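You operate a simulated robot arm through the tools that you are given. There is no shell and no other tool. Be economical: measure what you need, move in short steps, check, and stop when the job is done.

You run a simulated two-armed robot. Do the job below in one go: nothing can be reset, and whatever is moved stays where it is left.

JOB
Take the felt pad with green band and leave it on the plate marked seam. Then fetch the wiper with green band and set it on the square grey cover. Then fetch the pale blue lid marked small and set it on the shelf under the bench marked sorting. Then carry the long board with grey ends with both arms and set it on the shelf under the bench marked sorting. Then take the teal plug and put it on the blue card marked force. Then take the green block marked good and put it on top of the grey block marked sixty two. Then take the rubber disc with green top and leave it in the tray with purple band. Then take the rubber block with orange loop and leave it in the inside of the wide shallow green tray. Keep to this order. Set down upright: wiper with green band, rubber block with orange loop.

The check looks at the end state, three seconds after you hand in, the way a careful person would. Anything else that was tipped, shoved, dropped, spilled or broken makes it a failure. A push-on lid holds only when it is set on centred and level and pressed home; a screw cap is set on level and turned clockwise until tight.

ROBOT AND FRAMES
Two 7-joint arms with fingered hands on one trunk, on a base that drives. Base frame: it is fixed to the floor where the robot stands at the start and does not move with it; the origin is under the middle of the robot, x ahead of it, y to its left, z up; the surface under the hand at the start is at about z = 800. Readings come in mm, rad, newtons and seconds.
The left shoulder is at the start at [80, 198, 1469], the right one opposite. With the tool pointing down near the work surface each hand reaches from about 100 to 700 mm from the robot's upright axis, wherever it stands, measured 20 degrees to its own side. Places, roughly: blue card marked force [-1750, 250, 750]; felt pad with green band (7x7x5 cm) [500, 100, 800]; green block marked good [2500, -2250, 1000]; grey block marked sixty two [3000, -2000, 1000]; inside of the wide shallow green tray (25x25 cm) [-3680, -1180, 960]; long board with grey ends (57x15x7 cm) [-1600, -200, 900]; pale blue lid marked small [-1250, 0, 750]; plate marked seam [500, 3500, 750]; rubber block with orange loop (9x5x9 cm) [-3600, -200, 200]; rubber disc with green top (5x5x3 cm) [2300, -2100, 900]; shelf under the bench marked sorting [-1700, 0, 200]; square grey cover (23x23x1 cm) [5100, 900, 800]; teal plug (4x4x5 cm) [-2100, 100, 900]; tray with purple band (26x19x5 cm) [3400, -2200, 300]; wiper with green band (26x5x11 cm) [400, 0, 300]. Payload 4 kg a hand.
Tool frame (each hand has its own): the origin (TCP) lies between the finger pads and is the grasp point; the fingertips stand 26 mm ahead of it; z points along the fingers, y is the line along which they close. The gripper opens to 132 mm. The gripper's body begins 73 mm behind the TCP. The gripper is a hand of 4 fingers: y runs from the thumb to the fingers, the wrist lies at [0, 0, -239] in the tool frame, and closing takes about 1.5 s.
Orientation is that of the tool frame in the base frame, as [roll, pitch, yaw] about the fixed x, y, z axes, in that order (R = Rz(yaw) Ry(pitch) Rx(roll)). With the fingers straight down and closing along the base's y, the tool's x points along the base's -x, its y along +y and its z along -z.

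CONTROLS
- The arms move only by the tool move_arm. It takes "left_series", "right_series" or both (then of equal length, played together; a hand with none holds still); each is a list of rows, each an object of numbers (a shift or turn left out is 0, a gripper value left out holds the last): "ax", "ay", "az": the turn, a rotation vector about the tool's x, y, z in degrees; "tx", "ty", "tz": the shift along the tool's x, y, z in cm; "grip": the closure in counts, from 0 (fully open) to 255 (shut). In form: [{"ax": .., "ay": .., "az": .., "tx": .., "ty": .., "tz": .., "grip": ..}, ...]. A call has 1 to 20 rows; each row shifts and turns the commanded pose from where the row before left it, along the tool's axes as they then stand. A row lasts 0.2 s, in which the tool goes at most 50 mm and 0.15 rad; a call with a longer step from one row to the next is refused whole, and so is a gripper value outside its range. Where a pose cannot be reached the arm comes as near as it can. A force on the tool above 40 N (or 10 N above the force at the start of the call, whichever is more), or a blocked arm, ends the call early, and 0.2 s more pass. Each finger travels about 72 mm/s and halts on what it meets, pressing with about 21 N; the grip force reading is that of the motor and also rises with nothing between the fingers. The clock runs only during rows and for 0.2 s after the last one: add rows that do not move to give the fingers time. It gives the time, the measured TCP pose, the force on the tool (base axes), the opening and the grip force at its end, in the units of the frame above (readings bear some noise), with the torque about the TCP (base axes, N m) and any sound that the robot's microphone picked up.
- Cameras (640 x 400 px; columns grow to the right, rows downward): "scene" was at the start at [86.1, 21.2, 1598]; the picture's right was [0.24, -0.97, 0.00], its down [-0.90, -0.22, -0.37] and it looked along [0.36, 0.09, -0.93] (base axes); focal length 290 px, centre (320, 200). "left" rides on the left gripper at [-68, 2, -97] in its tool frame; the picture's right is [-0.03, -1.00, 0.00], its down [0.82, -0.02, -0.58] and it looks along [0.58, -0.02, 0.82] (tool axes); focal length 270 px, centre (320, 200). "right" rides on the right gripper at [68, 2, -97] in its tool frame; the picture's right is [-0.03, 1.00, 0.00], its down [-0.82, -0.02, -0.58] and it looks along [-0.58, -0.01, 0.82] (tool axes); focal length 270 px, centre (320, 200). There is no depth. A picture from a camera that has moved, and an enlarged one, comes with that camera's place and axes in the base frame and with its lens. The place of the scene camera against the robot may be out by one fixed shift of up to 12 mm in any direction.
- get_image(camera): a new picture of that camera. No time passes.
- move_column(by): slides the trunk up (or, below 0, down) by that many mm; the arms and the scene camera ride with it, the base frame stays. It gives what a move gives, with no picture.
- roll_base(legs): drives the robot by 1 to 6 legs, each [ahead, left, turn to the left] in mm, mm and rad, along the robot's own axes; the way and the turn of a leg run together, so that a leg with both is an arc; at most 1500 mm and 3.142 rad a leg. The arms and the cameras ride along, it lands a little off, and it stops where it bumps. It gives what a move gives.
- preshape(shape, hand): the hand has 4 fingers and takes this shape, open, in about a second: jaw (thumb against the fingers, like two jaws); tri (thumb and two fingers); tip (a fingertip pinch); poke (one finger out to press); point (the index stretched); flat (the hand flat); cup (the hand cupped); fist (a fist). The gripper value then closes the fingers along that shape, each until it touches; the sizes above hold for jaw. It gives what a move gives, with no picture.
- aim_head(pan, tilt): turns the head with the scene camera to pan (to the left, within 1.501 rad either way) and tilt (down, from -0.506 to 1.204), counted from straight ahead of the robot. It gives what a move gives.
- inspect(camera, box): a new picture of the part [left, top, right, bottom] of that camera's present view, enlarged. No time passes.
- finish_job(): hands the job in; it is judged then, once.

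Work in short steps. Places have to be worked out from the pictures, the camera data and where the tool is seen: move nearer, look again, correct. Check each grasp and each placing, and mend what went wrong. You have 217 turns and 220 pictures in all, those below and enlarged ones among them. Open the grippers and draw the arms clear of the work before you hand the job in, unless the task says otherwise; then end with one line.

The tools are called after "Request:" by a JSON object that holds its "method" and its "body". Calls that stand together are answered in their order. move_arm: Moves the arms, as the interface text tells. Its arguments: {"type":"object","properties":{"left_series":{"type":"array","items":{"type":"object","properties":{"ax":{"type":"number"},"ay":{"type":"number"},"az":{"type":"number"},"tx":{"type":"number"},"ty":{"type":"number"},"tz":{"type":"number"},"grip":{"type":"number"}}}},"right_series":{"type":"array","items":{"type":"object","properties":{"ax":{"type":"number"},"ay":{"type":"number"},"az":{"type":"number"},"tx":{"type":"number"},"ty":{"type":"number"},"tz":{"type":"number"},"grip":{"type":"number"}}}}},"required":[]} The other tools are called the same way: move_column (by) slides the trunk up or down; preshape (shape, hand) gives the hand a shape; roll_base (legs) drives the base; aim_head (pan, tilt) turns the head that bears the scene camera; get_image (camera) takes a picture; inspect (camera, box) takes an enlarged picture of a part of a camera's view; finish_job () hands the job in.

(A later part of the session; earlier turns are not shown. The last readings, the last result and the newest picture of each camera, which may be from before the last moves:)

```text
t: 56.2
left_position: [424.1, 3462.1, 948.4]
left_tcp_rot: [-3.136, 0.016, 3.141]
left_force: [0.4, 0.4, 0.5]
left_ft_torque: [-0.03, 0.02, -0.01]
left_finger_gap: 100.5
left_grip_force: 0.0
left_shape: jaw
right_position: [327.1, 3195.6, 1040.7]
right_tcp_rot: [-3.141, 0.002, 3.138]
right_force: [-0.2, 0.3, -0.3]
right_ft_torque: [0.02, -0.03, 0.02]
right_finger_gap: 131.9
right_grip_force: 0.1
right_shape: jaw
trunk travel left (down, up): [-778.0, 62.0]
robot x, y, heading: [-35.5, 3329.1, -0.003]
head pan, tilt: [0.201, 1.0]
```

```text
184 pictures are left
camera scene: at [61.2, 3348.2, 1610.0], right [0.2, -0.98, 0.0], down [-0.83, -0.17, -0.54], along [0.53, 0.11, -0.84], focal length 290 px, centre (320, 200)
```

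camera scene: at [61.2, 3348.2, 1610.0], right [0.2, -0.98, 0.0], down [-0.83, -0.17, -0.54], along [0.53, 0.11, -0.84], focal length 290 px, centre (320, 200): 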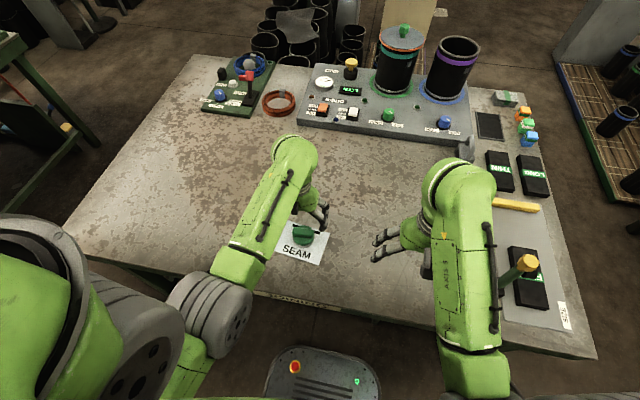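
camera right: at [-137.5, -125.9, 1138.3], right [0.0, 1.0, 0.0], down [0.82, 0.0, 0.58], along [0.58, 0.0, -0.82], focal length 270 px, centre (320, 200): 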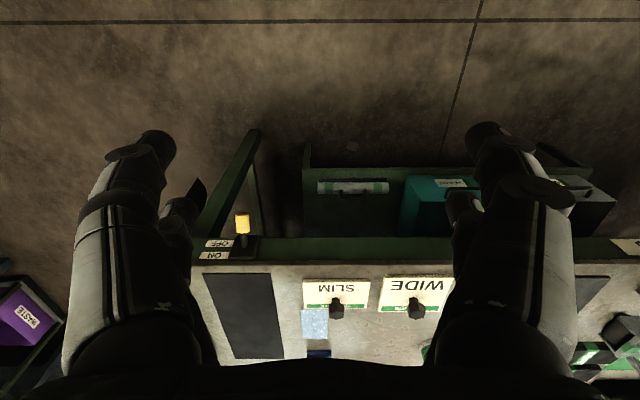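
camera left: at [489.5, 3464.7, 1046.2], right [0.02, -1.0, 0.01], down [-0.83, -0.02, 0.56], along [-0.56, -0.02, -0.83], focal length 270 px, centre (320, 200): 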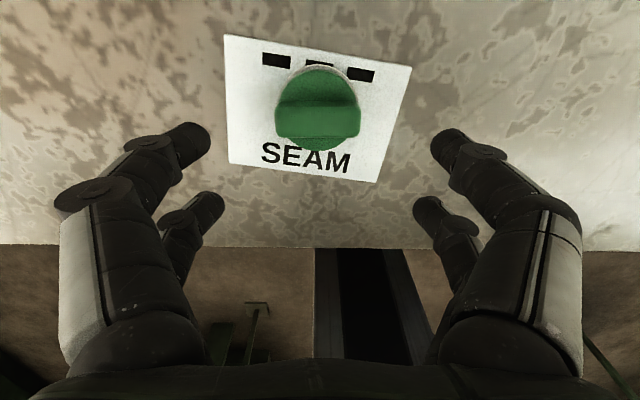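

Felt pad sits upright on SEAM. Next the wiper: back off and slide back along the aisle to the first bench.

Request:
{"method": "roll_base", "body": {"legs": [[-560, 0, 0], [0, -1500, 0], [0, -1500, 0], [0, -330, 0]]}}

Request:
{"method": "aim_head", "body": {"pan": 0.0, "tilt": 0.8}}

Request:
{"method": "move_column", "body": {"by": -500}}

Request:
{"method": "get_image", "body": {"camera": "scene"}}

```text
t: 75.6
left_position: [-55.0, 93.7, 947.7]
left_tcp_rot: [-3.135, 0.017, -3.108]
left_force: [0.4, -0.4, 0.2]
left_ft_torque: [-0.03, -0.01, 0.01]
left_finger_gap: 100.8
left_grip_force: 0.1
left_shape: jaw
right_position: [-140.5, -177.3, 1041.7]
right_tcp_rot: [-3.141, 0.003, -3.111]
right_force: [0.1, -1.2, 0.3]
right_ft_torque: [-0.03, 0.0, -0.02]
right_finger_gap: 132.2
right_grip_force: 0.0
right_shape: jaw
trunk travel left (down, up): [-778.0, 62.0]
robot x, y, heading: [-510.4, -62.2, 0.028]
head pan, tilt: [0.201, 1.0]
```

```text
t: 76.3
left_position: [-54.1, 90.6, 946.9]
left_tcp_rot: [-3.137, 0.015, -3.107]
left_force: [-0.2, 0.0, 0.0]
left_ft_torque: [0.01, -0.04, 0.01]
left_finger_gap: 100.4
left_grip_force: 0.0
left_shape: jaw
right_position: [-140.5, -179.1, 1041.2]
right_tcp_rot: [3.141, 0.0, -3.108]
right_force: [0.0, -0.2, 0.5]
right_ft_torque: [0.02, 0.0, -0.07]
right_finger_gap: 131.8
right_grip_force: 0.0
right_shape: jaw
trunk travel left (down, up): [-778.0, 62.0]
robot x, y, heading: [-511.2, -60.5, 0.027]
head pan, tilt: [0.0, 0.799]
```

```text
refused: -500 is not a number from -400 to 400
```

```text
183 pictures are left
camera scene: at [-398.5, -49.5, 1625.1], right [0.03, -1.0, 0.0], down [-0.72, -0.02, -0.7], along [0.7, 0.02, -0.72], focal length 290 px, centre (320, 200)
```

scene: 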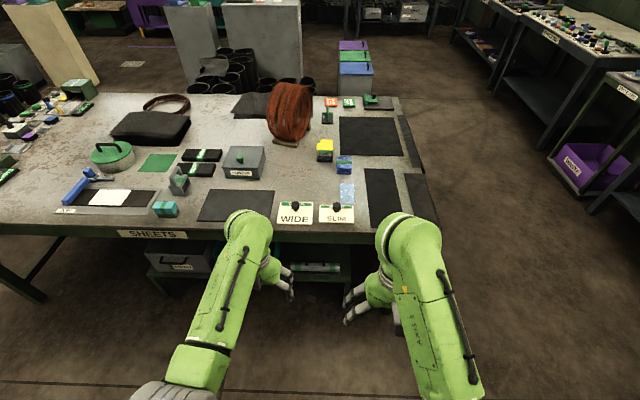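

Lower the trunk to look under the bench.

Request:
{"method": "move_column", "body": {"by": -400}}

Request:
{"method": "move_column", "body": {"by": -200}}

Request:
{"method": "aim_head", "body": {"pan": 0.0, "tilt": 0.6}}

Request:
{"method": "get_image", "body": {"camera": "scene"}}

```text
t: 80.1
left_position: [-53.1, 90.8, 547.6]
left_tcp_rot: [-3.137, 0.015, -3.109]
left_force: [0.0, 0.4, 0.2]
left_ft_torque: [-0.01, -0.01, -0.01]
left_finger_gap: 100.8
left_grip_force: 0.0
left_shape: jaw
right_position: [-140.5, -179.5, 640.7]
right_tcp_rot: [-3.141, 0.001, -3.111]
right_force: [0.2, 1.0, -0.1]
right_ft_torque: [0.02, -0.01, 0.0]
right_finger_gap: 132.0
right_grip_force: 0.0
right_shape: jaw
trunk travel left (down, up): [-378.0, 462.0]
robot x, y, heading: [-509.1, -61.5, 0.031]
head pan, tilt: [0.0, 0.799]
```

```text
t: 82.3
left_position: [-54.5, 91.3, 348.7]
left_tcp_rot: [-3.134, 0.017, -3.11]
left_force: [-0.1, 0.1, 0.2]
left_ft_torque: [-0.05, 0.0, -0.04]
left_finger_gap: 100.7
left_grip_force: 0.0
left_shape: jaw
right_position: [-140.7, -178.4, 442.1]
right_tcp_rot: [-3.141, 0.002, -3.112]
right_force: [0.3, 0.1, 0.2]
right_ft_torque: [0.01, 0.04, 0.03]
right_finger_gap: 131.8
right_grip_force: 0.0
right_shape: jaw
trunk travel left (down, up): [-178.0, 662.0]
robot x, y, heading: [-512.0, -60.0, 0.029]
head pan, tilt: [0.0, 0.799]
```

```text
t: 83.0
left_position: [-54.6, 89.7, 348.2]
left_tcp_rot: [-3.135, 0.017, -3.108]
left_force: [-0.3, -0.5, -0.4]
left_ft_torque: [-0.02, 0.0, 0.03]
left_finger_gap: 100.6
left_grip_force: 0.0
left_shape: jaw
right_position: [-141.3, -179.8, 440.1]
right_tcp_rot: [3.141, 0.002, -3.109]
right_force: [-0.1, -0.3, -0.2]
right_ft_torque: [0.02, -0.03, 0.01]
right_finger_gap: 131.8
right_grip_force: 0.0
right_shape: jaw
trunk travel left (down, up): [-178.0, 662.0]
robot x, y, heading: [-508.7, -61.1, 0.032]
head pan, tilt: [0.0, 0.6]
```

```text
182 pictures are left
camera scene: at [-390.8, -49.8, 1041.9], right [0.03, -1.0, 0.0], down [-0.57, -0.02, -0.82], along [0.82, 0.03, -0.57], focal length 290 px, centre (320, 200)
```

scene: 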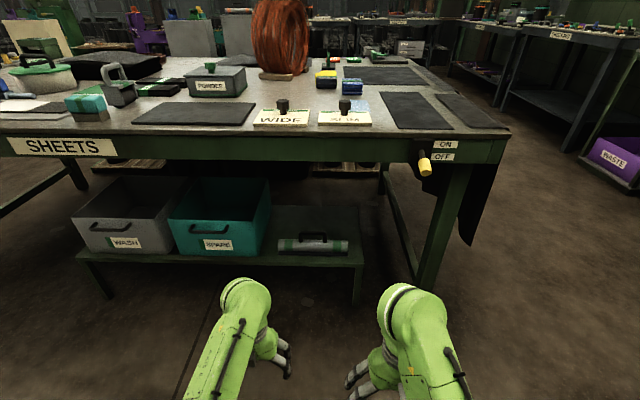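

Request:
{"method": "inspect", "body": {"camera": "scene", "box": [240, 190, 400, 290]}}

```text
4.00 times, centred on (320, 240) of scene
camera zoom: at [-390.8, -49.8, 1041.9], right [0.03, -1.0, 0.0], down [-0.57, -0.02, -0.82], along [0.82, 0.03, -0.57], focal length 1160 px, centre (320, 40)
```

zoom: 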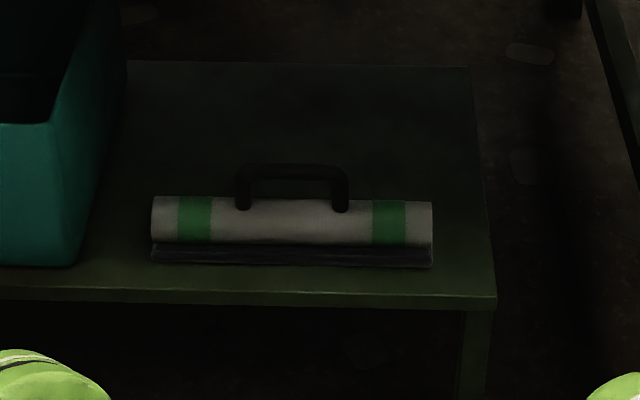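

Wiper body is centred near (418,0), bottom z≈238, bail bar top ≈343; the bench apron is at about 708. I plan to grip the bail bar with the left hand pitched forward ~45°. First turn the left hand and tuck the right hand back.

Request:
{"method": "move_arm", "body": {"left_series": [{"az": 8.2}, {"az": 8.2}, {"az": 8.2}, {"az": 8.2}, {"az": 8.2}, {"az": 8.2}, {"az": 8.2}, {"az": 8.2}, {"az": 8.2}, {"az": 8.2}, {"az": 8.2}], "right_series": [{"tx": 4}, {"tx": 4}, {"tx": 4}, {"tx": 4}, {"tx": 3}, {}, {}, {}, {}, {}, {}]}}

```text
t: 85.4
left_position: [-53.4, 90.6, 348.7]
left_tcp_rot: [3.124, 0.007, 1.6]
left_force: [-0.1, -0.5, -0.6]
left_ft_torque: [0.0, 0.0, 0.0]
left_finger_gap: 100.6
left_grip_force: 0.1
left_shape: jaw
right_position: [-314.4, -180.5, 404.0]
right_tcp_rot: [3.14, 0.004, -3.108]
right_force: [0.0, 0.1, -0.1]
right_ft_torque: [0.01, 0.02, 0.01]
right_finger_gap: 132.0
right_grip_force: 0.0
right_shape: jaw
right hand out of reach, approached as far as the arm can: row 2, 3, 4
trunk travel left (down, up): [-178.0, 662.0]
robot x, y, heading: [-509.7, -61.7, 0.031]
head pan, tilt: [0.0, 0.6]
```

Request:
{"method": "move_arm", "body": {"left_series": [{"ax": -7.5}, {"ax": -7.5}, {"ax": -7.5}, {"ax": -7.5}, {"ax": -7.5}, {"ax": -7.5}, {"grip": 120}, {}, {}]}}

Request:
{"method": "get_image", "body": {"camera": "left"}}

Request:
{"method": "get_image", "body": {"camera": "scene"}}

```text
t: 87.4
left_position: [-54.6, 90.8, 347.6]
left_tcp_rot: [2.339, 0.006, 1.6]
left_force: [0.0, 1.1, -0.3]
left_ft_torque: [0.02, 0.03, -0.01]
left_finger_gap: 70.3
left_grip_force: 0.0
left_shape: jaw
right_position: [-314.4, -179.5, 404.3]
right_tcp_rot: [3.141, 0.005, -3.11]
right_force: [-0.5, 0.3, 0.5]
right_ft_torque: [-0.02, -0.02, 0.01]
right_finger_gap: 132.0
right_grip_force: 0.1
right_shape: jaw
trunk travel left (down, up): [-178.0, 662.0]
robot x, y, heading: [-512.0, -62.2, 0.04]
head pan, tilt: [0.0, 0.6]
```

```text
180 pictures are left
camera left: at [-121.0, 20.9, 416.5], right [-0.69, -0.05, -0.72], down [-0.45, 0.8, 0.38], along [0.56, 0.59, -0.58], focal length 270 px, centre (320, 200)
```

left: 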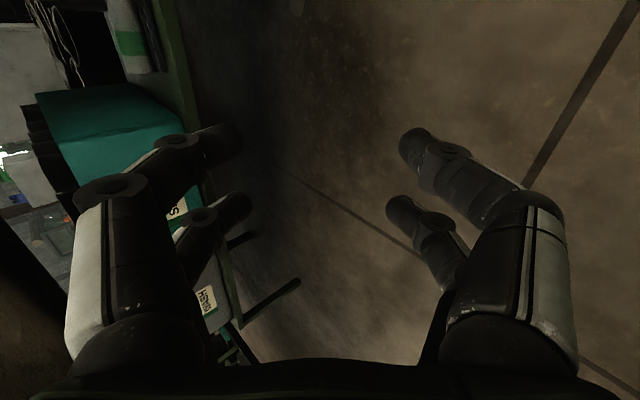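

```text
179 pictures are left
camera scene: at [-390.9, -49.8, 1042.0], right [0.03, -1.0, 0.0], down [-0.56, -0.02, -0.83], along [0.82, 0.03, -0.56], focal length 290 px, centre (320, 200)
```

scene: 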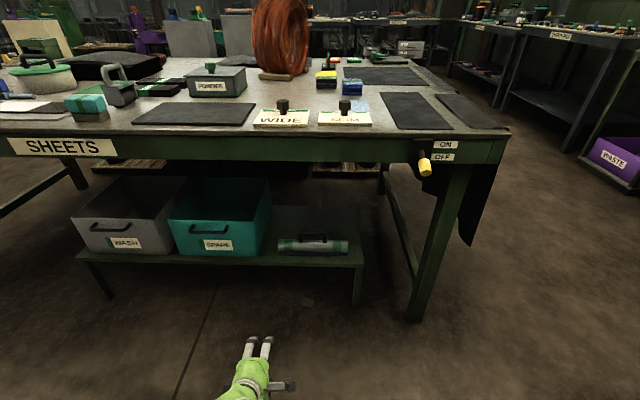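

The view is clear of the wiper now. Drive forward and right so the hand ends about 80 mm short of the bail.

Request:
{"method": "roll_base", "body": {"legs": [[380, -75, -0.037]]}}

Request:
{"method": "aim_head", "body": {"pan": 0.15, "tilt": 0.9}}

Request:
{"method": "get_image", "body": {"camera": "scene"}}

Request:
{"method": "get_image", "body": {"camera": "left"}}

```text
t: 89.8
left_position: [326.3, 5.3, 347.1]
left_tcp_rot: [2.341, 0.007, 1.571]
left_force: [-1.1, -0.4, 0.6]
left_ft_torque: [0.0, 0.0, 0.01]
left_finger_gap: 70.6
left_grip_force: 0.1
left_shape: jaw
right_position: [58.0, -257.8, 403.5]
right_tcp_rot: [3.14, 0.005, -3.14]
right_force: [0.6, 0.7, -0.9]
right_ft_torque: [-0.03, -0.02, 0.01]
right_finger_gap: 131.8
right_grip_force: 0.2
right_shape: jaw
trunk travel left (down, up): [-178.0, 662.0]
robot x, y, heading: [-130.6, -131.4, 0.005]
head pan, tilt: [0.0, 0.6]
```

```text
t: 90.7
left_position: [325.3, 4.5, 347.0]
left_tcp_rot: [2.342, 0.006, 1.572]
left_force: [0.7, -0.3, -0.6]
left_ft_torque: [0.0, 0.03, -0.01]
left_finger_gap: 70.5
left_grip_force: 0.1
left_shape: jaw
right_position: [57.5, -258.0, 404.1]
right_tcp_rot: [3.14, 0.004, -3.141]
right_force: [0.5, -0.4, 0.5]
right_ft_torque: [-0.01, -0.03, 0.0]
right_finger_gap: 131.5
right_grip_force: 0.2
right_shape: jaw
trunk travel left (down, up): [-178.0, 662.0]
robot x, y, heading: [-134.3, -132.8, 0.006]
head pan, tilt: [0.15, 0.901]
```

```text
178 pictures are left
camera scene: at [-28.3, -113.7, 1017.3], right [0.15, -0.99, 0.0], down [-0.77, -0.12, -0.62], along [0.61, 0.09, -0.78], focal length 290 px, centre (320, 200)
```

scene: 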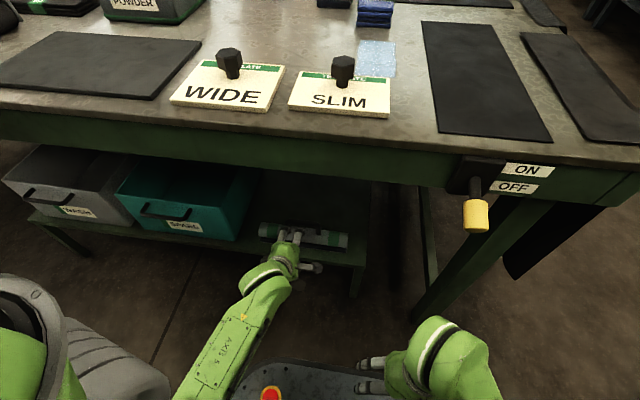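

```text
177 pictures are left
camera left: at [257.5, -62.6, 416.4], right [-0.7, -0.03, -0.72], down [-0.43, 0.82, 0.38], along [0.58, 0.57, -0.58], focal length 270 px, centre (320, 200)
```

left: 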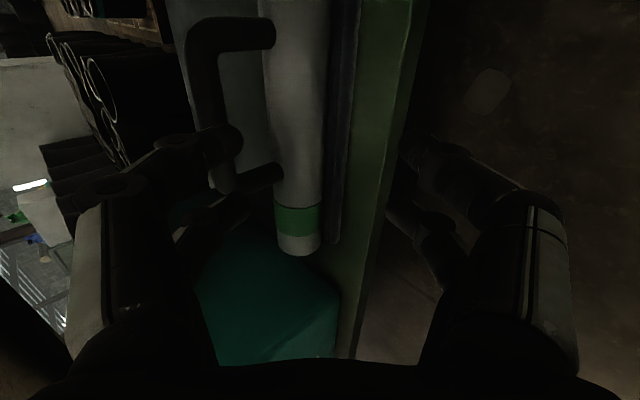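

Left view places the bail bar at about x≈440, z≈337, y≈-3. I raise the hand to line up along its 45° approach and narrow the opening to ~50 mm.

Request:
{"method": "move_arm", "body": {"left_series": [{"ty": 3.7, "tx": -0.4, "grip": 160}, {"ty": 3.7, "tx": -0.4, "tz": 0.3}, {}, {}]}}

Request:
{"method": "get_image", "body": {"camera": "left"}}

Request:
{"method": "inspect", "body": {"camera": "scene", "box": [220, 200, 380, 300]}}

```text
t: 91.7
left_position: [379.4, -4.1, 396.6]
left_tcp_rot: [2.34, 0.005, 1.572]
left_force: [-0.1, -0.7, -0.9]
left_ft_torque: [0.0, 0.0, 0.0]
left_finger_gap: 49.8
left_grip_force: 0.0
left_shape: jaw
right_position: [57.5, -257.1, 404.3]
right_tcp_rot: [3.14, 0.003, -3.138]
right_force: [0.7, 0.1, 0.2]
right_ft_torque: [-0.01, 0.03, 0.03]
right_finger_gap: 131.9
right_grip_force: 0.0
right_shape: jaw
trunk travel left (down, up): [-178.0, 662.0]
robot x, y, heading: [-132.9, -135.1, 0.003]
head pan, tilt: [0.15, 0.901]
```

```text
176 pictures are left
camera left: at [310.4, -72.4, 466.4], right [-0.7, -0.03, -0.72], down [-0.43, 0.82, 0.38], along [0.58, 0.57, -0.58], focal length 270 px, centre (320, 200)
```

left: 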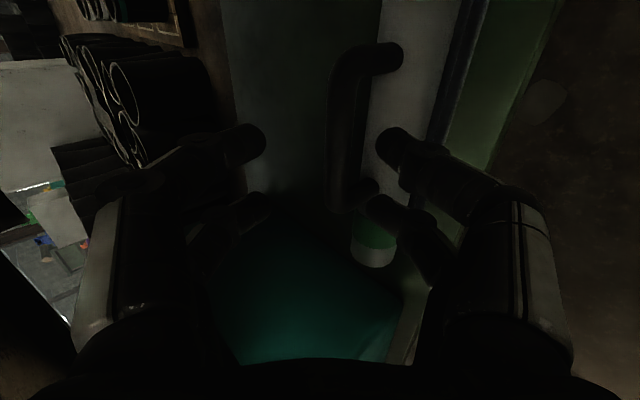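

```text
4.00 times, centred on (300, 250) of scene
camera zoom: at [-28.4, -113.7, 1017.2], right [0.15, -0.99, 0.0], down [-0.77, -0.12, -0.62], along [0.61, 0.09, -0.78], focal length 1160 px, centre (400, 0)
```

zoom: 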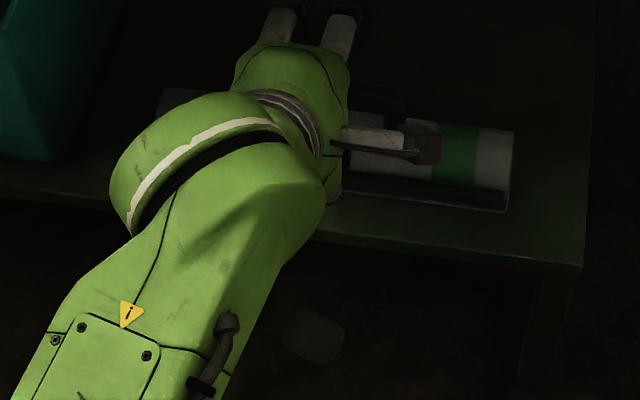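

Request:
{"method": "inspect", "body": {"camera": "left", "box": [220, 20, 460, 270]}}

```text
1.60 times, centred on (340, 145) of left
camera zoom: at [310.4, -72.4, 466.4], right [-0.7, -0.03, -0.72], down [-0.43, 0.82, 0.38], along [0.58, 0.57, -0.58], focal length 432 px, centre (288, 288)
```

zoom: 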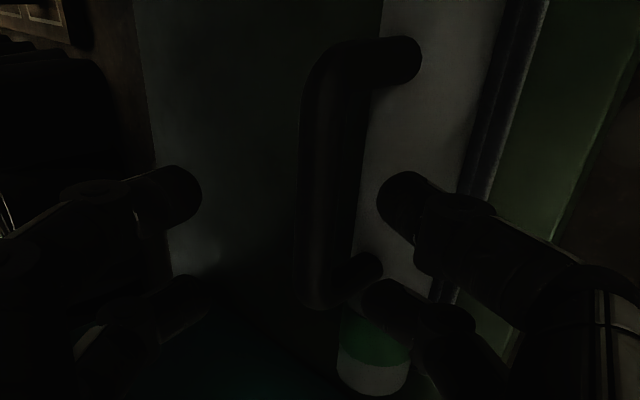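

The bar is a round tube ~18 mm below the finger mid-plane and ~66 mm ahead. Shift down-back 18 mm, advance half way, recheck.

Request:
{"method": "move_arm", "body": {"left_series": [{"ty": -1.8, "grip": 168}, {"tz": 2.5}, {}, {}]}}

Request:
{"method": "inspect", "body": {"camera": "left", "box": [220, 20, 460, 270]}}

```text
t: 92.7
left_position: [383.6, -1.6, 367.3]
left_tcp_rot: [2.34, 0.006, 1.571]
left_force: [0.1, 0.5, 0.3]
left_ft_torque: [-0.02, 0.0, -0.01]
left_finger_gap: 45.5
left_grip_force: 0.1
left_shape: jaw
right_position: [58.4, -258.1, 404.1]
right_tcp_rot: [3.141, 0.003, -3.14]
right_force: [0.3, 0.5, 0.1]
right_ft_torque: [-0.01, 0.0, 0.02]
right_finger_gap: 131.7
right_grip_force: 0.0
right_shape: jaw
trunk travel left (down, up): [-178.0, 662.0]
robot x, y, heading: [-135.4, -133.8, -0.002]
head pan, tilt: [0.15, 0.901]
```

```text
1.60 times, centred on (340, 145) of left
camera zoom: at [315.0, -70.3, 436.5], right [-0.7, -0.03, -0.72], down [-0.43, 0.82, 0.38], along [0.58, 0.57, -0.58], focal length 432 px, centre (288, 288)
```

zoom: 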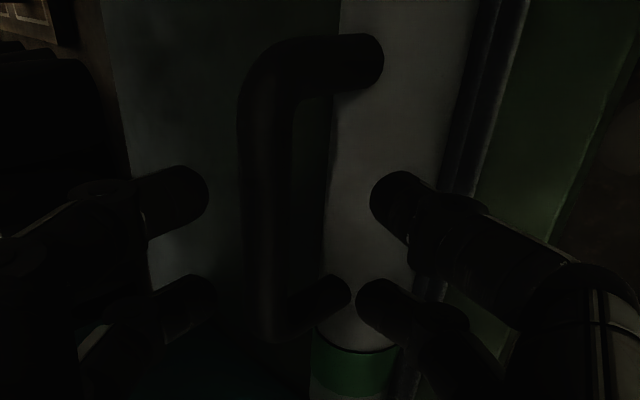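

Bar is ~6 mm above mid-plane and ~41 mm ahead. Correct, narrow slightly, advance 28 mm and close.

Request:
{"method": "move_arm", "body": {"left_series": [{"ty": 0.5, "grip": 178}, {"tz": 1.4}, {"tz": 1.4}, {}]}}

Request:
{"method": "inspect", "body": {"camera": "left", "box": [220, 20, 460, 270]}}

```text
t: 93.7
left_position: [408.5, -2.9, 352.8]
left_tcp_rot: [2.34, 0.005, 1.571]
left_force: [0.4, 1.3, -0.7]
left_ft_torque: [0.0, 0.01, 0.02]
left_finger_gap: 40.1
left_grip_force: 0.1
left_shape: jaw
right_position: [57.5, -257.4, 404.3]
right_tcp_rot: [3.14, 0.005, -3.14]
right_force: [-1.0, 0.7, -0.5]
right_ft_torque: [0.02, -0.04, 0.0]
right_finger_gap: 132.1
right_grip_force: 0.0
right_shape: jaw
trunk travel left (down, up): [-178.0, 662.0]
robot x, y, heading: [-134.0, -136.6, 0.001]
head pan, tilt: [0.15, 0.901]
```

```text
1.60 times, centred on (340, 145) of left
camera zoom: at [338.9, -70.3, 421.9], right [-0.7, -0.03, -0.72], down [-0.43, 0.82, 0.38], along [0.58, 0.57, -0.58], focal length 432 px, centre (288, 288)
```

zoom: 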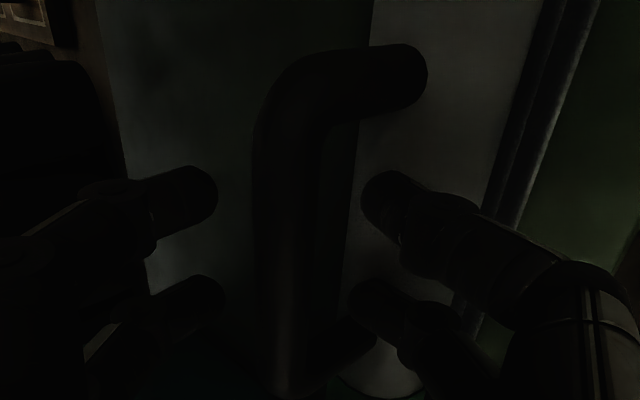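

Bar is centred between the fingers, no contact. Close.

Request:
{"method": "move_arm", "body": {"left_series": [{"grip": 255}, {}, {}, {}, {}]}}

Request:
{"method": "inspect", "body": {"camera": "left", "box": [220, 20, 460, 270]}}

```text
t: 94.8
left_position: [407.2, -1.2, 352.0]
left_tcp_rot: [2.339, 0.005, 1.571]
left_force: [0.1, -0.4, 0.5]
left_ft_torque: [0.07, 0.0, -0.02]
left_finger_gap: 0.0
left_grip_force: 21.1
left_shape: jaw
right_position: [59.0, -257.7, 403.5]
right_tcp_rot: [3.14, 0.005, -3.139]
right_force: [-0.2, 0.0, -0.1]
right_ft_torque: [0.0, 0.01, 0.05]
right_finger_gap: 131.7
right_grip_force: 0.1
right_shape: jaw
trunk travel left (down, up): [-178.0, 662.0]
robot x, y, heading: [-135.2, -135.8, 0.001]
head pan, tilt: [0.15, 0.901]
```

```text
1.60 times, centred on (340, 145) of left
camera zoom: at [338.8, -70.2, 421.5], right [-0.7, -0.03, -0.72], down [-0.43, 0.82, 0.38], along [0.58, 0.57, -0.58], focal length 432 px, centre (288, 288)
```

zoom: 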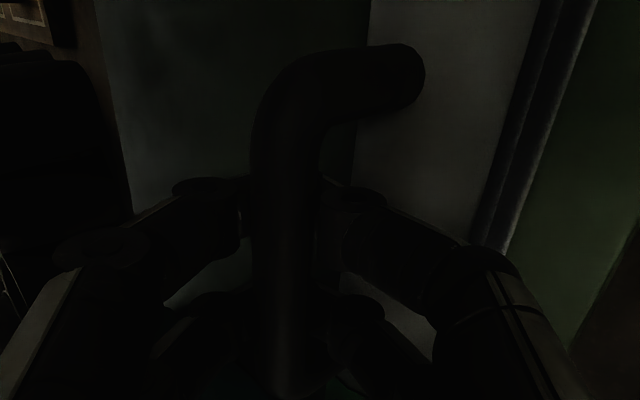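

Fingers appear curled around the bar. Lift a little and check.

Request:
{"method": "move_arm", "body": {"left_series": [{"ty": 0.7, "tz": -0.7}, {"ty": 1.0, "tz": -1.0}, {"ty": 1.0, "tz": -1.0}, {}]}}

Request:
{"method": "get_image", "body": {"camera": "left"}}

Request:
{"method": "inspect", "body": {"camera": "scene", "box": [220, 200, 380, 300]}}

```text
t: 95.8
left_position: [408.5, -4.4, 391.0]
left_tcp_rot: [2.34, 0.005, 1.569]
left_force: [-0.2, 0.1, -2.9]
left_ft_torque: [0.03, 0.0, 0.01]
left_finger_gap: 0.0
left_grip_force: 20.9
left_shape: jaw
right_position: [58.9, -256.7, 403.9]
right_tcp_rot: [3.14, 0.004, -3.141]
right_force: [0.0, -0.5, 0.4]
right_ft_torque: [-0.02, 0.01, 0.02]
right_finger_gap: 131.7
right_grip_force: 0.0
right_shape: jaw
trunk travel left (down, up): [-178.0, 662.0]
robot x, y, heading: [-135.1, -129.4, -0.0]
head pan, tilt: [0.15, 0.901]
```

```text
170 pictures are left
camera left: at [339.6, -71.2, 460.4], right [-0.7, -0.03, -0.72], down [-0.43, 0.82, 0.38], along [0.58, 0.57, -0.58], focal length 270 px, centre (320, 200)
```

left: 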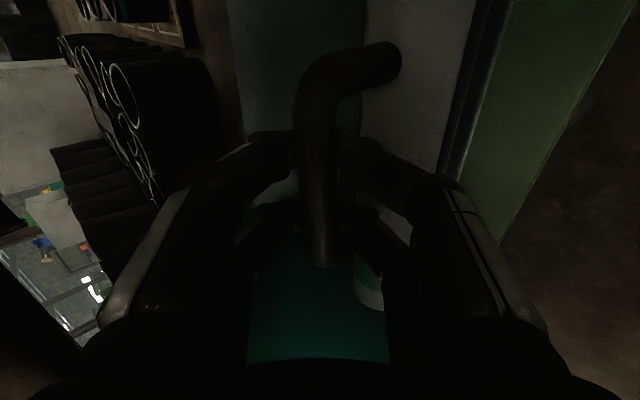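

```text
4.00 times, centred on (300, 250) of scene
camera zoom: at [-28.1, -113.6, 1017.2], right [0.15, -0.99, 0.0], down [-0.77, -0.12, -0.62], along [0.61, 0.09, -0.78], focal length 1160 px, centre (400, 0)
```

zoom: 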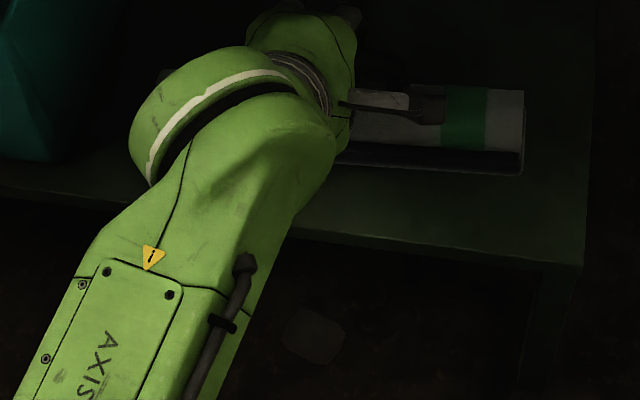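

Wiper is lifted and held. Drive straight back, raise the trunk, and look for the route to (5100,900).

Request:
{"method": "roll_base", "body": {"legs": [[-500, 0, 0]]}}

Request:
{"method": "move_column", "body": {"by": 400}}

Request:
{"method": "move_column", "body": {"by": 250}}

Request:
{"method": "aim_head", "body": {"pan": -0.2, "tilt": 0.3}}

Request:
{"method": "get_image", "body": {"camera": "scene"}}

Request:
{"method": "get_image", "body": {"camera": "left"}}

```text
t: 98.8
left_position: [-83.7, -6.6, 391.9]
left_tcp_rot: [2.341, 0.005, 1.564]
left_force: [0.4, -0.4, -2.4]
left_ft_torque: [0.04, 0.0, -0.02]
left_finger_gap: 0.0
left_grip_force: 20.6
left_shape: jaw
right_position: [-435.4, -257.3, 403.9]
right_tcp_rot: [3.139, 0.004, 3.138]
right_force: [-0.8, 0.2, -0.5]
right_ft_torque: [-0.02, 0.03, 0.02]
right_finger_gap: 132.0
right_grip_force: 0.1
right_shape: jaw
trunk travel left (down, up): [-178.0, 662.0]
robot x, y, heading: [-629.4, -132.8, -0.006]
head pan, tilt: [0.15, 0.901]
```

```text
t: 102.6
left_position: [-84.0, -5.4, 790.5]
left_tcp_rot: [2.34, 0.004, 1.566]
left_force: [-0.1, 0.3, -2.8]
left_ft_torque: [0.03, 0.02, 0.0]
left_finger_gap: 0.0
left_grip_force: 20.5
left_shape: jaw
right_position: [-434.9, -257.5, 804.6]
right_tcp_rot: [3.14, 0.002, 3.138]
right_force: [-0.1, 0.6, 0.3]
right_ft_torque: [-0.01, -0.01, -0.03]
right_finger_gap: 132.0
right_grip_force: 0.0
right_shape: jaw
trunk travel left (down, up): [-578.0, 262.0]
robot x, y, heading: [-627.3, -136.1, -0.004]
head pan, tilt: [0.15, 0.901]
```

```text
t: 105.2
left_position: [-84.3, -6.0, 1040.6]
left_tcp_rot: [2.342, 0.005, 1.567]
left_force: [0.7, -0.3, -3.3]
left_ft_torque: [0.04, -0.02, 0.0]
left_finger_gap: 0.0
left_grip_force: 20.8
left_shape: jaw
right_position: [-435.5, -258.4, 1053.9]
right_tcp_rot: [3.138, 0.004, 3.138]
right_force: [0.6, 0.1, 0.2]
right_ft_torque: [0.0, 0.01, 0.0]
right_finger_gap: 132.0
right_grip_force: 0.1
right_shape: jaw
trunk travel left (down, up): [-828.0, 12.0]
robot x, y, heading: [-627.1, -130.3, -0.003]
head pan, tilt: [0.15, 0.901]
```

```text
t: 106.2
left_position: [-82.7, -6.1, 1041.2]
left_tcp_rot: [2.341, 0.006, 1.566]
left_force: [-0.2, 0.1, -3.3]
left_ft_torque: [0.03, 0.01, -0.05]
left_finger_gap: 0.0
left_grip_force: 21.2
left_shape: jaw
right_position: [-434.8, -257.8, 1053.9]
right_tcp_rot: [3.14, 0.003, 3.138]
right_force: [-0.1, 0.5, 0.2]
right_ft_torque: [0.0, 0.05, -0.01]
right_finger_gap: 131.9
right_grip_force: 0.0
right_shape: jaw
trunk travel left (down, up): [-828.0, 12.0]
robot x, y, heading: [-628.6, -135.5, -0.005]
head pan, tilt: [-0.201, 0.3]
```

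```text
168 pictures are left
camera scene: at [-503.9, -143.6, 1719.4], right [-0.2, -0.98, 0.0], down [-0.29, 0.06, -0.95], along [0.94, -0.19, -0.3], focal length 290 px, centre (320, 200)
```

scene: 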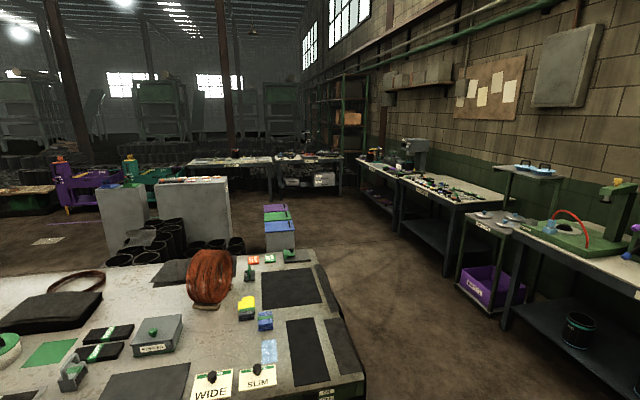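

```text
167 pictures are left
camera left: at [-152.7, -73.1, 1110.3], right [-0.7, -0.02, -0.72], down [-0.42, 0.82, 0.38], along [0.58, 0.57, -0.58], focal length 270 px, centre (320, 200)
```

left: 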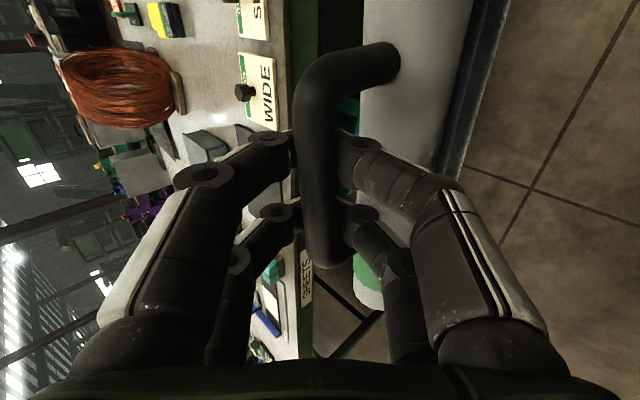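

Request:
{"method": "inspect", "body": {"camera": "scene", "box": [150, 130, 350, 250]}}

Request:
{"method": "inspect", "body": {"camera": "scene", "box": [340, 130, 600, 300]}}

```text
3.20 times, centred on (250, 190) of scene
camera zoom: at [-503.9, -143.6, 1719.4], right [-0.2, -0.98, 0.0], down [-0.29, 0.06, -0.95], along [0.94, -0.19, -0.3], focal length 928 px, centre (544, 232)
```

zoom: 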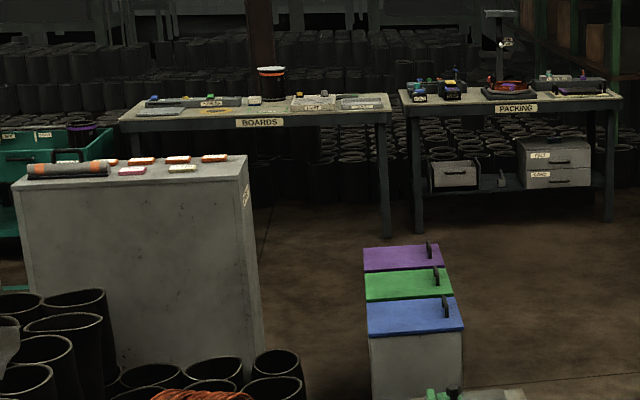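

```text
2.35 times, centred on (470, 215) of scene
camera zoom: at [-503.9, -143.6, 1719.4], right [-0.2, -0.98, 0.0], down [-0.29, 0.06, -0.95], along [0.94, -0.19, -0.3], focal length 682 px, centre (-33, 165)
```

zoom: 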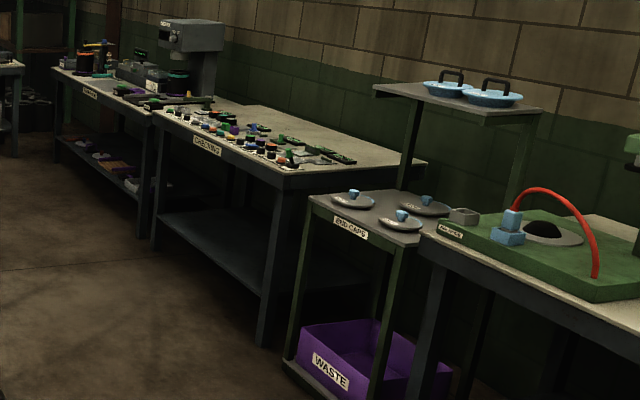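

BOARDS bench (front edge x≈4740, y −325…1090) holds the cover. The aisle at y≈−1150 is clear; I drive there, then forward.

Request:
{"method": "roll_base", "body": {"legs": [[0, -1030, 0], [1500, 0, 0], [1500, 0, 0], [1200, 0, 0]]}}

Request:
{"method": "aim_head", "body": {"pan": 0.45, "tilt": 0.45}}

Request:
{"method": "get_image", "body": {"camera": "scene"}}

```text
t: 131.4
left_position: [4128.3, -1111.5, 1040.5]
left_tcp_rot: [2.339, 0.004, 1.565]
left_force: [0.4, 0.0, -3.3]
left_ft_torque: [0.0, -0.01, -0.01]
left_finger_gap: 0.0
left_grip_force: 20.9
left_shape: jaw
right_position: [3775.8, -1362.8, 1054.7]
right_tcp_rot: [3.141, 0.004, 3.135]
right_force: [0.7, 0.4, -0.8]
right_ft_torque: [0.0, -0.01, -0.01]
right_finger_gap: 132.0
right_grip_force: 0.1
right_shape: jaw
trunk travel left (down, up): [-828.0, 12.0]
robot x, y, heading: [3584.3, -1237.3, -0.006]
head pan, tilt: [-0.201, 0.3]
```

```text
t: 132.4
left_position: [4128.1, -1111.7, 1041.5]
left_tcp_rot: [2.34, 0.006, 1.563]
left_force: [-0.8, 0.5, -3.0]
left_ft_torque: [0.0, 0.02, 0.05]
left_finger_gap: 0.0
left_grip_force: 20.8
left_shape: jaw
right_position: [3776.8, -1362.7, 1054.2]
right_tcp_rot: [3.14, 0.004, 3.136]
right_force: [0.6, -0.2, 0.3]
right_ft_torque: [-0.04, -0.01, 0.0]
right_finger_gap: 131.7
right_grip_force: 0.0
right_shape: jaw
trunk travel left (down, up): [-828.0, 12.0]
robot x, y, heading: [3582.3, -1238.8, -0.008]
head pan, tilt: [0.45, 0.45]
```

```text
164 pictures are left
camera scene: at [3699.9, -1190.6, 1705.5], right [0.43, -0.9, 0.0], down [-0.39, -0.19, -0.9], along [0.81, 0.39, -0.44], focal length 290 px, centre (320, 200)
```

scene: 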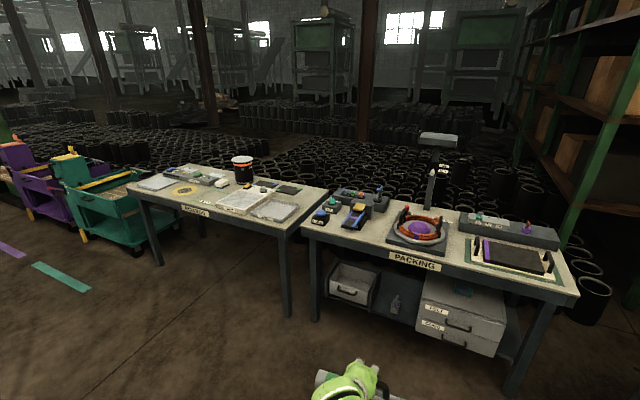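

Request:
{"method": "aim_head", "body": {"pan": 1.3, "tilt": 0.4}}

Request:
{"method": "get_image", "body": {"camera": "scene"}}

Request:
{"method": "aim_head", "body": {"pan": 0.75, "tilt": 0.4}}

Request:
{"method": "inspect", "body": {"camera": "scene", "box": [160, 120, 480, 320]}}

```text
t: 133.6
left_position: [4128.3, -1111.4, 1040.7]
left_tcp_rot: [2.341, 0.007, 1.565]
left_force: [-0.2, 0.2, -3.6]
left_ft_torque: [0.01, 0.03, 0.02]
left_finger_gap: 0.0
left_grip_force: 20.8
left_shape: jaw
right_position: [3777.0, -1364.2, 1053.1]
right_tcp_rot: [3.14, 0.003, 3.136]
right_force: [0.2, -0.3, -0.9]
right_ft_torque: [0.01, 0.01, 0.01]
right_finger_gap: 132.1
right_grip_force: 0.1
right_shape: jaw
trunk travel left (down, up): [-828.0, 12.0]
robot x, y, heading: [3585.9, -1236.4, 0.001]
head pan, tilt: [1.3, 0.4]
```

```text
163 pictures are left
camera scene: at [3641.9, -1141.0, 1710.2], right [0.96, -0.27, 0.0], down [-0.11, -0.37, -0.92], along [0.25, 0.89, -0.39], focal length 290 px, centre (320, 200)
```

scene: 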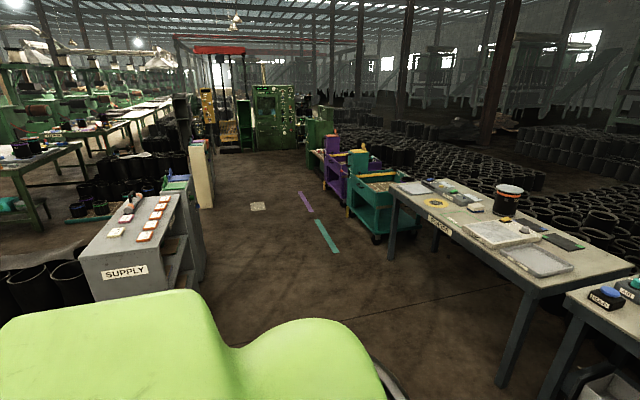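

```text
t: 134.6
left_position: [4128.3, -1111.3, 1041.3]
left_tcp_rot: [2.341, 0.005, 1.563]
left_force: [-0.8, -0.9, -2.1]
left_ft_torque: [0.02, 0.01, 0.03]
left_finger_gap: 0.0
left_grip_force: 21.2
left_shape: jaw
right_position: [3776.8, -1364.9, 1053.7]
right_tcp_rot: [3.14, 0.004, 3.137]
right_force: [0.0, -0.3, -0.1]
right_ft_torque: [0.04, -0.01, 0.0]
right_finger_gap: 132.0
right_grip_force: 0.1
right_shape: jaw
trunk travel left (down, up): [-828.0, 12.0]
robot x, y, heading: [3584.4, -1236.9, -0.006]
head pan, tilt: [0.75, 0.4]
```

```text
2.00 times, centred on (320, 220) of scene
camera zoom: at [3684.5, -1167.2, 1710.2], right [0.68, -0.73, 0.0], down [-0.29, -0.26, -0.92], along [0.68, 0.63, -0.39], focal length 580 px, centre (320, 160)
```

zoom: 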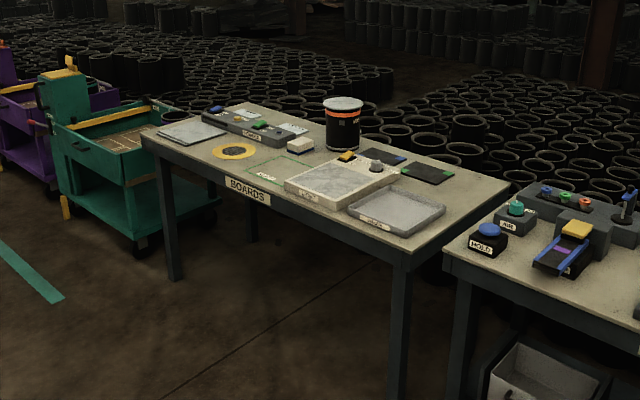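

The grey square cover is at about (5094,931); bench front edge x≈4890. Drive forward, then left, to face it.

Request:
{"method": "roll_base", "body": {"legs": [[480, 0, 0.005], [0, 1500, 0], [0, 530, 0]]}}

Request:
{"method": "aim_head", "body": {"pan": 0.1, "tilt": 0.6}}

Request:
{"method": "get_image", "body": {"camera": "scene"}}

```text
t: 146.9
left_position: [4583.6, 882.0, 1041.1]
left_tcp_rot: [2.341, 0.002, 1.574]
left_force: [-0.9, -0.6, -2.7]
left_ft_torque: [0.08, 0.0, 0.01]
left_finger_gap: 0.0
left_grip_force: 20.7
left_shape: jaw
right_position: [4234.5, 626.9, 1054.6]
right_tcp_rot: [3.138, 0.004, -3.136]
right_force: [0.8, -0.8, -0.1]
right_ft_torque: [0.0, 0.0, -0.03]
right_finger_gap: 131.7
right_grip_force: 0.0
right_shape: jaw
trunk travel left (down, up): [-828.0, 12.0]
robot x, y, heading: [4043.5, 751.1, 0.003]
head pan, tilt: [0.75, 0.4]
```

```text
t: 147.9
left_position: [4584.8, 885.5, 1041.3]
left_tcp_rot: [2.341, 0.006, 1.572]
left_force: [0.9, -0.2, -2.0]
left_ft_torque: [-0.02, 0.01, 0.03]
left_finger_gap: 0.0
left_grip_force: 21.3
left_shape: jaw
right_position: [4234.0, 629.3, 1053.4]
right_tcp_rot: [3.14, 0.005, -3.135]
right_force: [0.3, -0.4, 0.0]
right_ft_torque: [-0.03, -0.01, -0.01]
right_finger_gap: 132.0
right_grip_force: 0.0
right_shape: jaw
trunk travel left (down, up): [-828.0, 12.0]
robot x, y, heading: [4044.3, 750.6, 0.004]
head pan, tilt: [0.099, 0.6]
```

```text
161 pictures are left
camera scene: at [4161.5, 771.1, 1692.0], right [0.1, -0.99, 0.0], down [-0.56, -0.06, -0.83], along [0.82, 0.09, -0.56], focal length 290 px, centre (320, 200)
```

scene: 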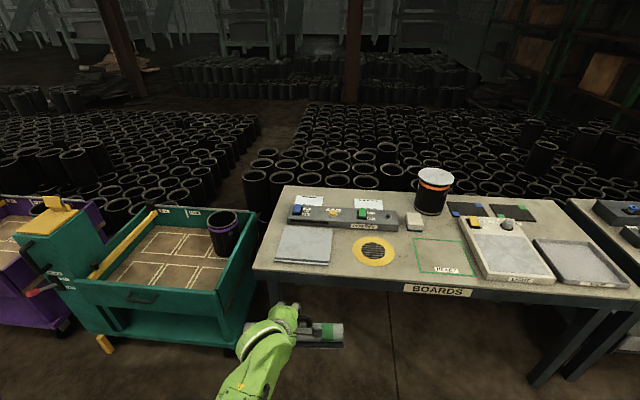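

Cover centre ≈ (5104,933). Drive the wiper over it.

Request:
{"method": "roll_base", "body": {"legs": [[505, 47, 0]]}}

Request:
{"method": "aim_head", "body": {"pan": 0.25, "tilt": 0.95}}

Request:
{"method": "get_image", "body": {"camera": "scene"}}

Request:
{"method": "get_image", "body": {"camera": "left"}}

```text
t: 150.9
left_position: [5087.1, 928.0, 1041.9]
left_tcp_rot: [2.34, 0.005, 1.566]
left_force: [-0.8, -0.5, -3.1]
left_ft_torque: [0.03, 0.0, 0.01]
left_finger_gap: 0.0
left_grip_force: 20.8
left_shape: jaw
right_position: [4735.3, 675.4, 1053.8]
right_tcp_rot: [3.14, 0.004, 3.139]
right_force: [0.3, -0.2, -0.3]
right_ft_torque: [0.01, 0.0, 0.05]
right_finger_gap: 131.8
right_grip_force: 0.0
right_shape: jaw
trunk travel left (down, up): [-828.0, 12.0]
robot x, y, heading: [4544.3, 802.4, -0.008]
head pan, tilt: [0.099, 0.6]
```

```text
t: 151.7
left_position: [5089.4, 928.4, 1040.7]
left_tcp_rot: [2.34, 0.007, 1.565]
left_force: [-0.4, -0.2, -2.8]
left_ft_torque: [0.03, -0.01, -0.04]
left_finger_gap: 0.5
left_grip_force: 21.2
left_shape: jaw
right_position: [4737.5, 676.0, 1053.0]
right_tcp_rot: [3.141, 0.004, 3.139]
right_force: [0.0, -1.0, 1.0]
right_ft_torque: [0.04, -0.02, -0.01]
right_finger_gap: 131.9
right_grip_force: 0.1
right_shape: jaw
trunk travel left (down, up): [-828.0, 12.0]
robot x, y, heading: [4547.3, 803.5, -0.005]
head pan, tilt: [0.25, 0.949]
```

```text
160 pictures are left
camera scene: at [4648.2, 827.0, 1663.6], right [0.24, -0.97, 0.0], down [-0.79, -0.2, -0.58], along [0.56, 0.14, -0.81], focal length 290 px, centre (320, 200)
```

scene: 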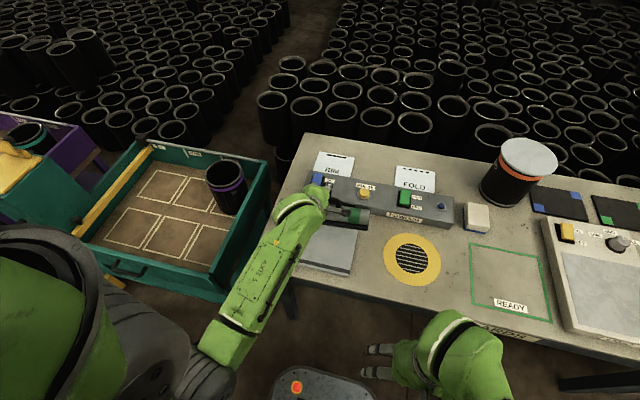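

```text
159 pictures are left
camera left: at [5020.0, 860.7, 1109.9], right [-0.7, -0.02, -0.72], down [-0.42, 0.82, 0.38], along [0.58, 0.57, -0.58], focal length 270 px, centre (320, 200)
```

left: 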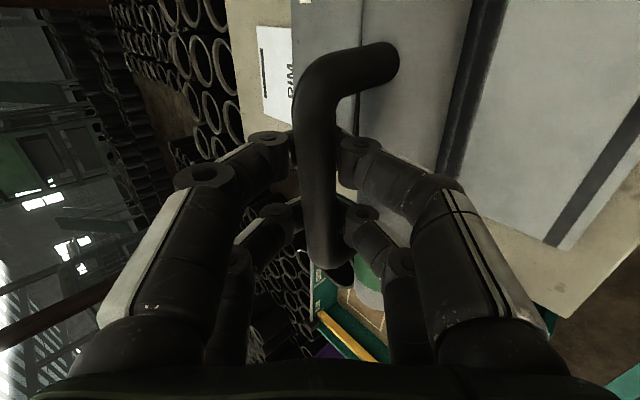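

Left view puts the cover's near-left corner at (4989,1045), so centre ≈ (5104,930). Shift 10 mm forward and lower to just above.

Request:
{"method": "move_arm", "body": {"left_series": [{"ty": 0.7, "tz": 0.7, "tx": 0.3}, {"ty": -2.3, "tz": 2.3}, {"ty": -2.3, "tz": 2.3}, {"ty": -2.0, "tz": 2.0}, {}, {}]}}

Request:
{"method": "inspect", "body": {"camera": "scene", "box": [240, 150, 440, 290]}}

Request:
{"method": "get_image", "body": {"camera": "left"}}

```text
t: 153.1
left_position: [5098.5, 930.1, 947.3]
left_tcp_rot: [2.342, 0.005, 1.563]
left_force: [-0.9, 0.7, -3.0]
left_ft_torque: [0.02, 0.01, 0.01]
left_finger_gap: 0.3
left_grip_force: 20.7
left_shape: jaw
right_position: [4736.7, 675.7, 1053.1]
right_tcp_rot: [3.14, 0.004, 3.138]
right_force: [0.4, -0.4, 0.6]
right_ft_torque: [-0.01, 0.0, 0.0]
right_finger_gap: 131.9
right_grip_force: 0.1
right_shape: jaw
trunk travel left (down, up): [-828.0, 12.0]
robot x, y, heading: [4546.0, 801.8, -0.003]
head pan, tilt: [0.25, 0.949]
```

```text
2.86 times, centred on (340, 220) of scene
camera zoom: at [4647.5, 827.0, 1663.6], right [0.24, -0.97, 0.0], down [-0.79, -0.2, -0.58], along [0.56, 0.14, -0.81], focal length 828 px, centre (263, 143)
```

zoom: 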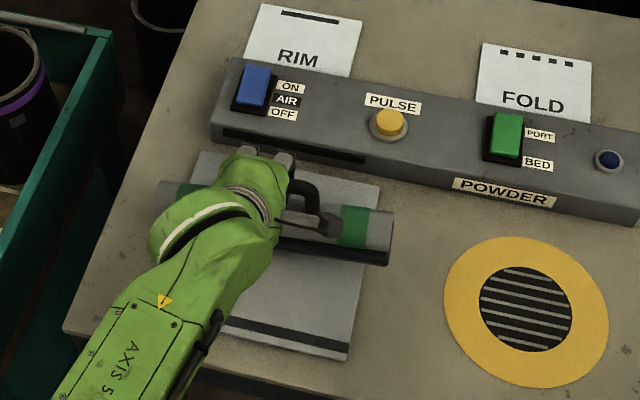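

```text
157 pictures are left
camera left: at [5029.6, 861.6, 1015.9], right [-0.7, -0.02, -0.72], down [-0.42, 0.82, 0.38], along [0.58, 0.57, -0.58], focal length 270 px, centre (320, 200)
```

left: 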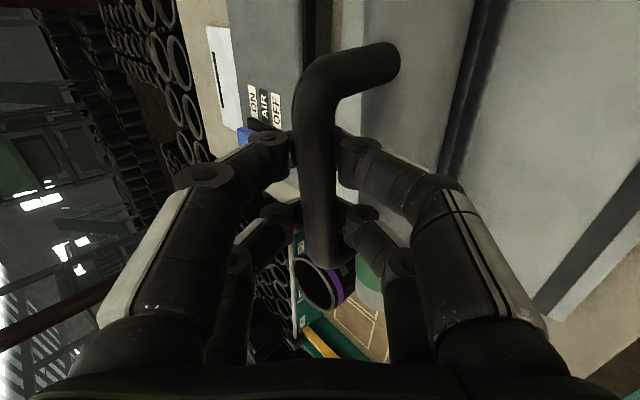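

Good alignment in x; nudge 5 mm left and lower to contact.

Request:
{"method": "move_arm", "body": {"left_series": [{"tx": 0.5, "ty": -0.7, "tz": 0.7}, {}, {"ty": -0.35, "tz": 0.35}, {}, {"ty": -0.25, "tz": 0.25}, {}]}}

```text
t: 154.5
left_position: [5100.1, 935.0, 929.0]
left_tcp_rot: [2.341, 0.006, 1.563]
left_force: [0.1, -0.1, -3.2]
left_ft_torque: [0.03, 0.03, 0.05]
left_finger_gap: 0.0
left_grip_force: 21.0
left_shape: jaw
right_position: [4737.8, 676.4, 1052.8]
right_tcp_rot: [3.139, 0.004, 3.138]
right_force: [-0.5, 0.5, 0.2]
right_ft_torque: [0.0, 0.02, 0.01]
right_finger_gap: 131.9
right_grip_force: 0.0
right_shape: jaw
trunk travel left (down, up): [-828.0, 12.0]
robot x, y, heading: [4546.2, 797.7, -0.007]
head pan, tilt: [0.25, 0.949]
```

Request:
{"method": "move_arm", "body": {"left_series": [{"ty": -0.2, "tz": 0.2}, {}, {"ty": -0.2, "tz": 0.2}, {}, {"ty": -0.2, "tz": 0.2}, {}, {"ty": -0.2, "tz": 0.2}, {}]}}

Request:
{"method": "inspect", "body": {"camera": "scene", "box": [240, 150, 440, 290]}}

```text
t: 156.3
left_position: [5099.7, 935.6, 917.2]
left_tcp_rot: [2.341, 0.005, 1.565]
left_force: [0.2, 0.0, -3.3]
left_ft_torque: [0.0, 0.0, -0.02]
left_finger_gap: 0.0
left_grip_force: 20.7
left_shape: jaw
right_position: [4737.4, 675.7, 1054.2]
right_tcp_rot: [3.139, 0.002, 3.138]
right_force: [-0.4, 1.0, -0.1]
right_ft_torque: [0.01, 0.0, 0.03]
right_finger_gap: 132.0
right_grip_force: 0.0
right_shape: jaw
trunk travel left (down, up): [-828.0, 12.0]
robot x, y, heading: [4545.1, 799.5, -0.003]
head pan, tilt: [0.25, 0.949]
```

```text
2.86 times, centred on (340, 220) of scene
camera zoom: at [4647.8, 827.0, 1663.5], right [0.24, -0.97, 0.0], down [-0.79, -0.2, -0.58], along [0.56, 0.14, -0.81], focal length 828 px, centre (263, 143)
```

zoom: 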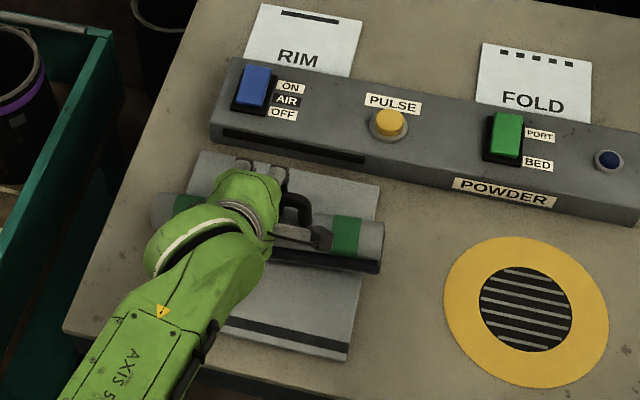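

Request:
{"method": "move_arm", "body": {"left_series": [{"ty": -0.2, "tz": 0.2}, {}, {"ty": -0.2, "tz": 0.2}, {}, {"ty": -0.2, "tz": 0.2}, {}, {"ty": -0.2, "tz": 0.2}, {}]}}

```text
t: 158.1
left_position: [5100.5, 936.8, 907.0]
left_tcp_rot: [2.343, 0.004, 1.566]
left_force: [-0.3, -0.1, -3.5]
left_ft_torque: [0.06, 0.06, -0.04]
left_finger_gap: 0.3
left_grip_force: 20.3
left_shape: jaw
right_position: [4737.3, 676.8, 1054.2]
right_tcp_rot: [3.14, 0.004, 3.138]
right_force: [-0.1, -0.1, -0.1]
right_ft_torque: [0.01, -0.01, 0.02]
right_finger_gap: 132.0
right_grip_force: 0.0
right_shape: jaw
trunk travel left (down, up): [-828.0, 12.0]
robot x, y, heading: [4540.0, 802.0, -0.004]
head pan, tilt: [0.25, 0.949]
```

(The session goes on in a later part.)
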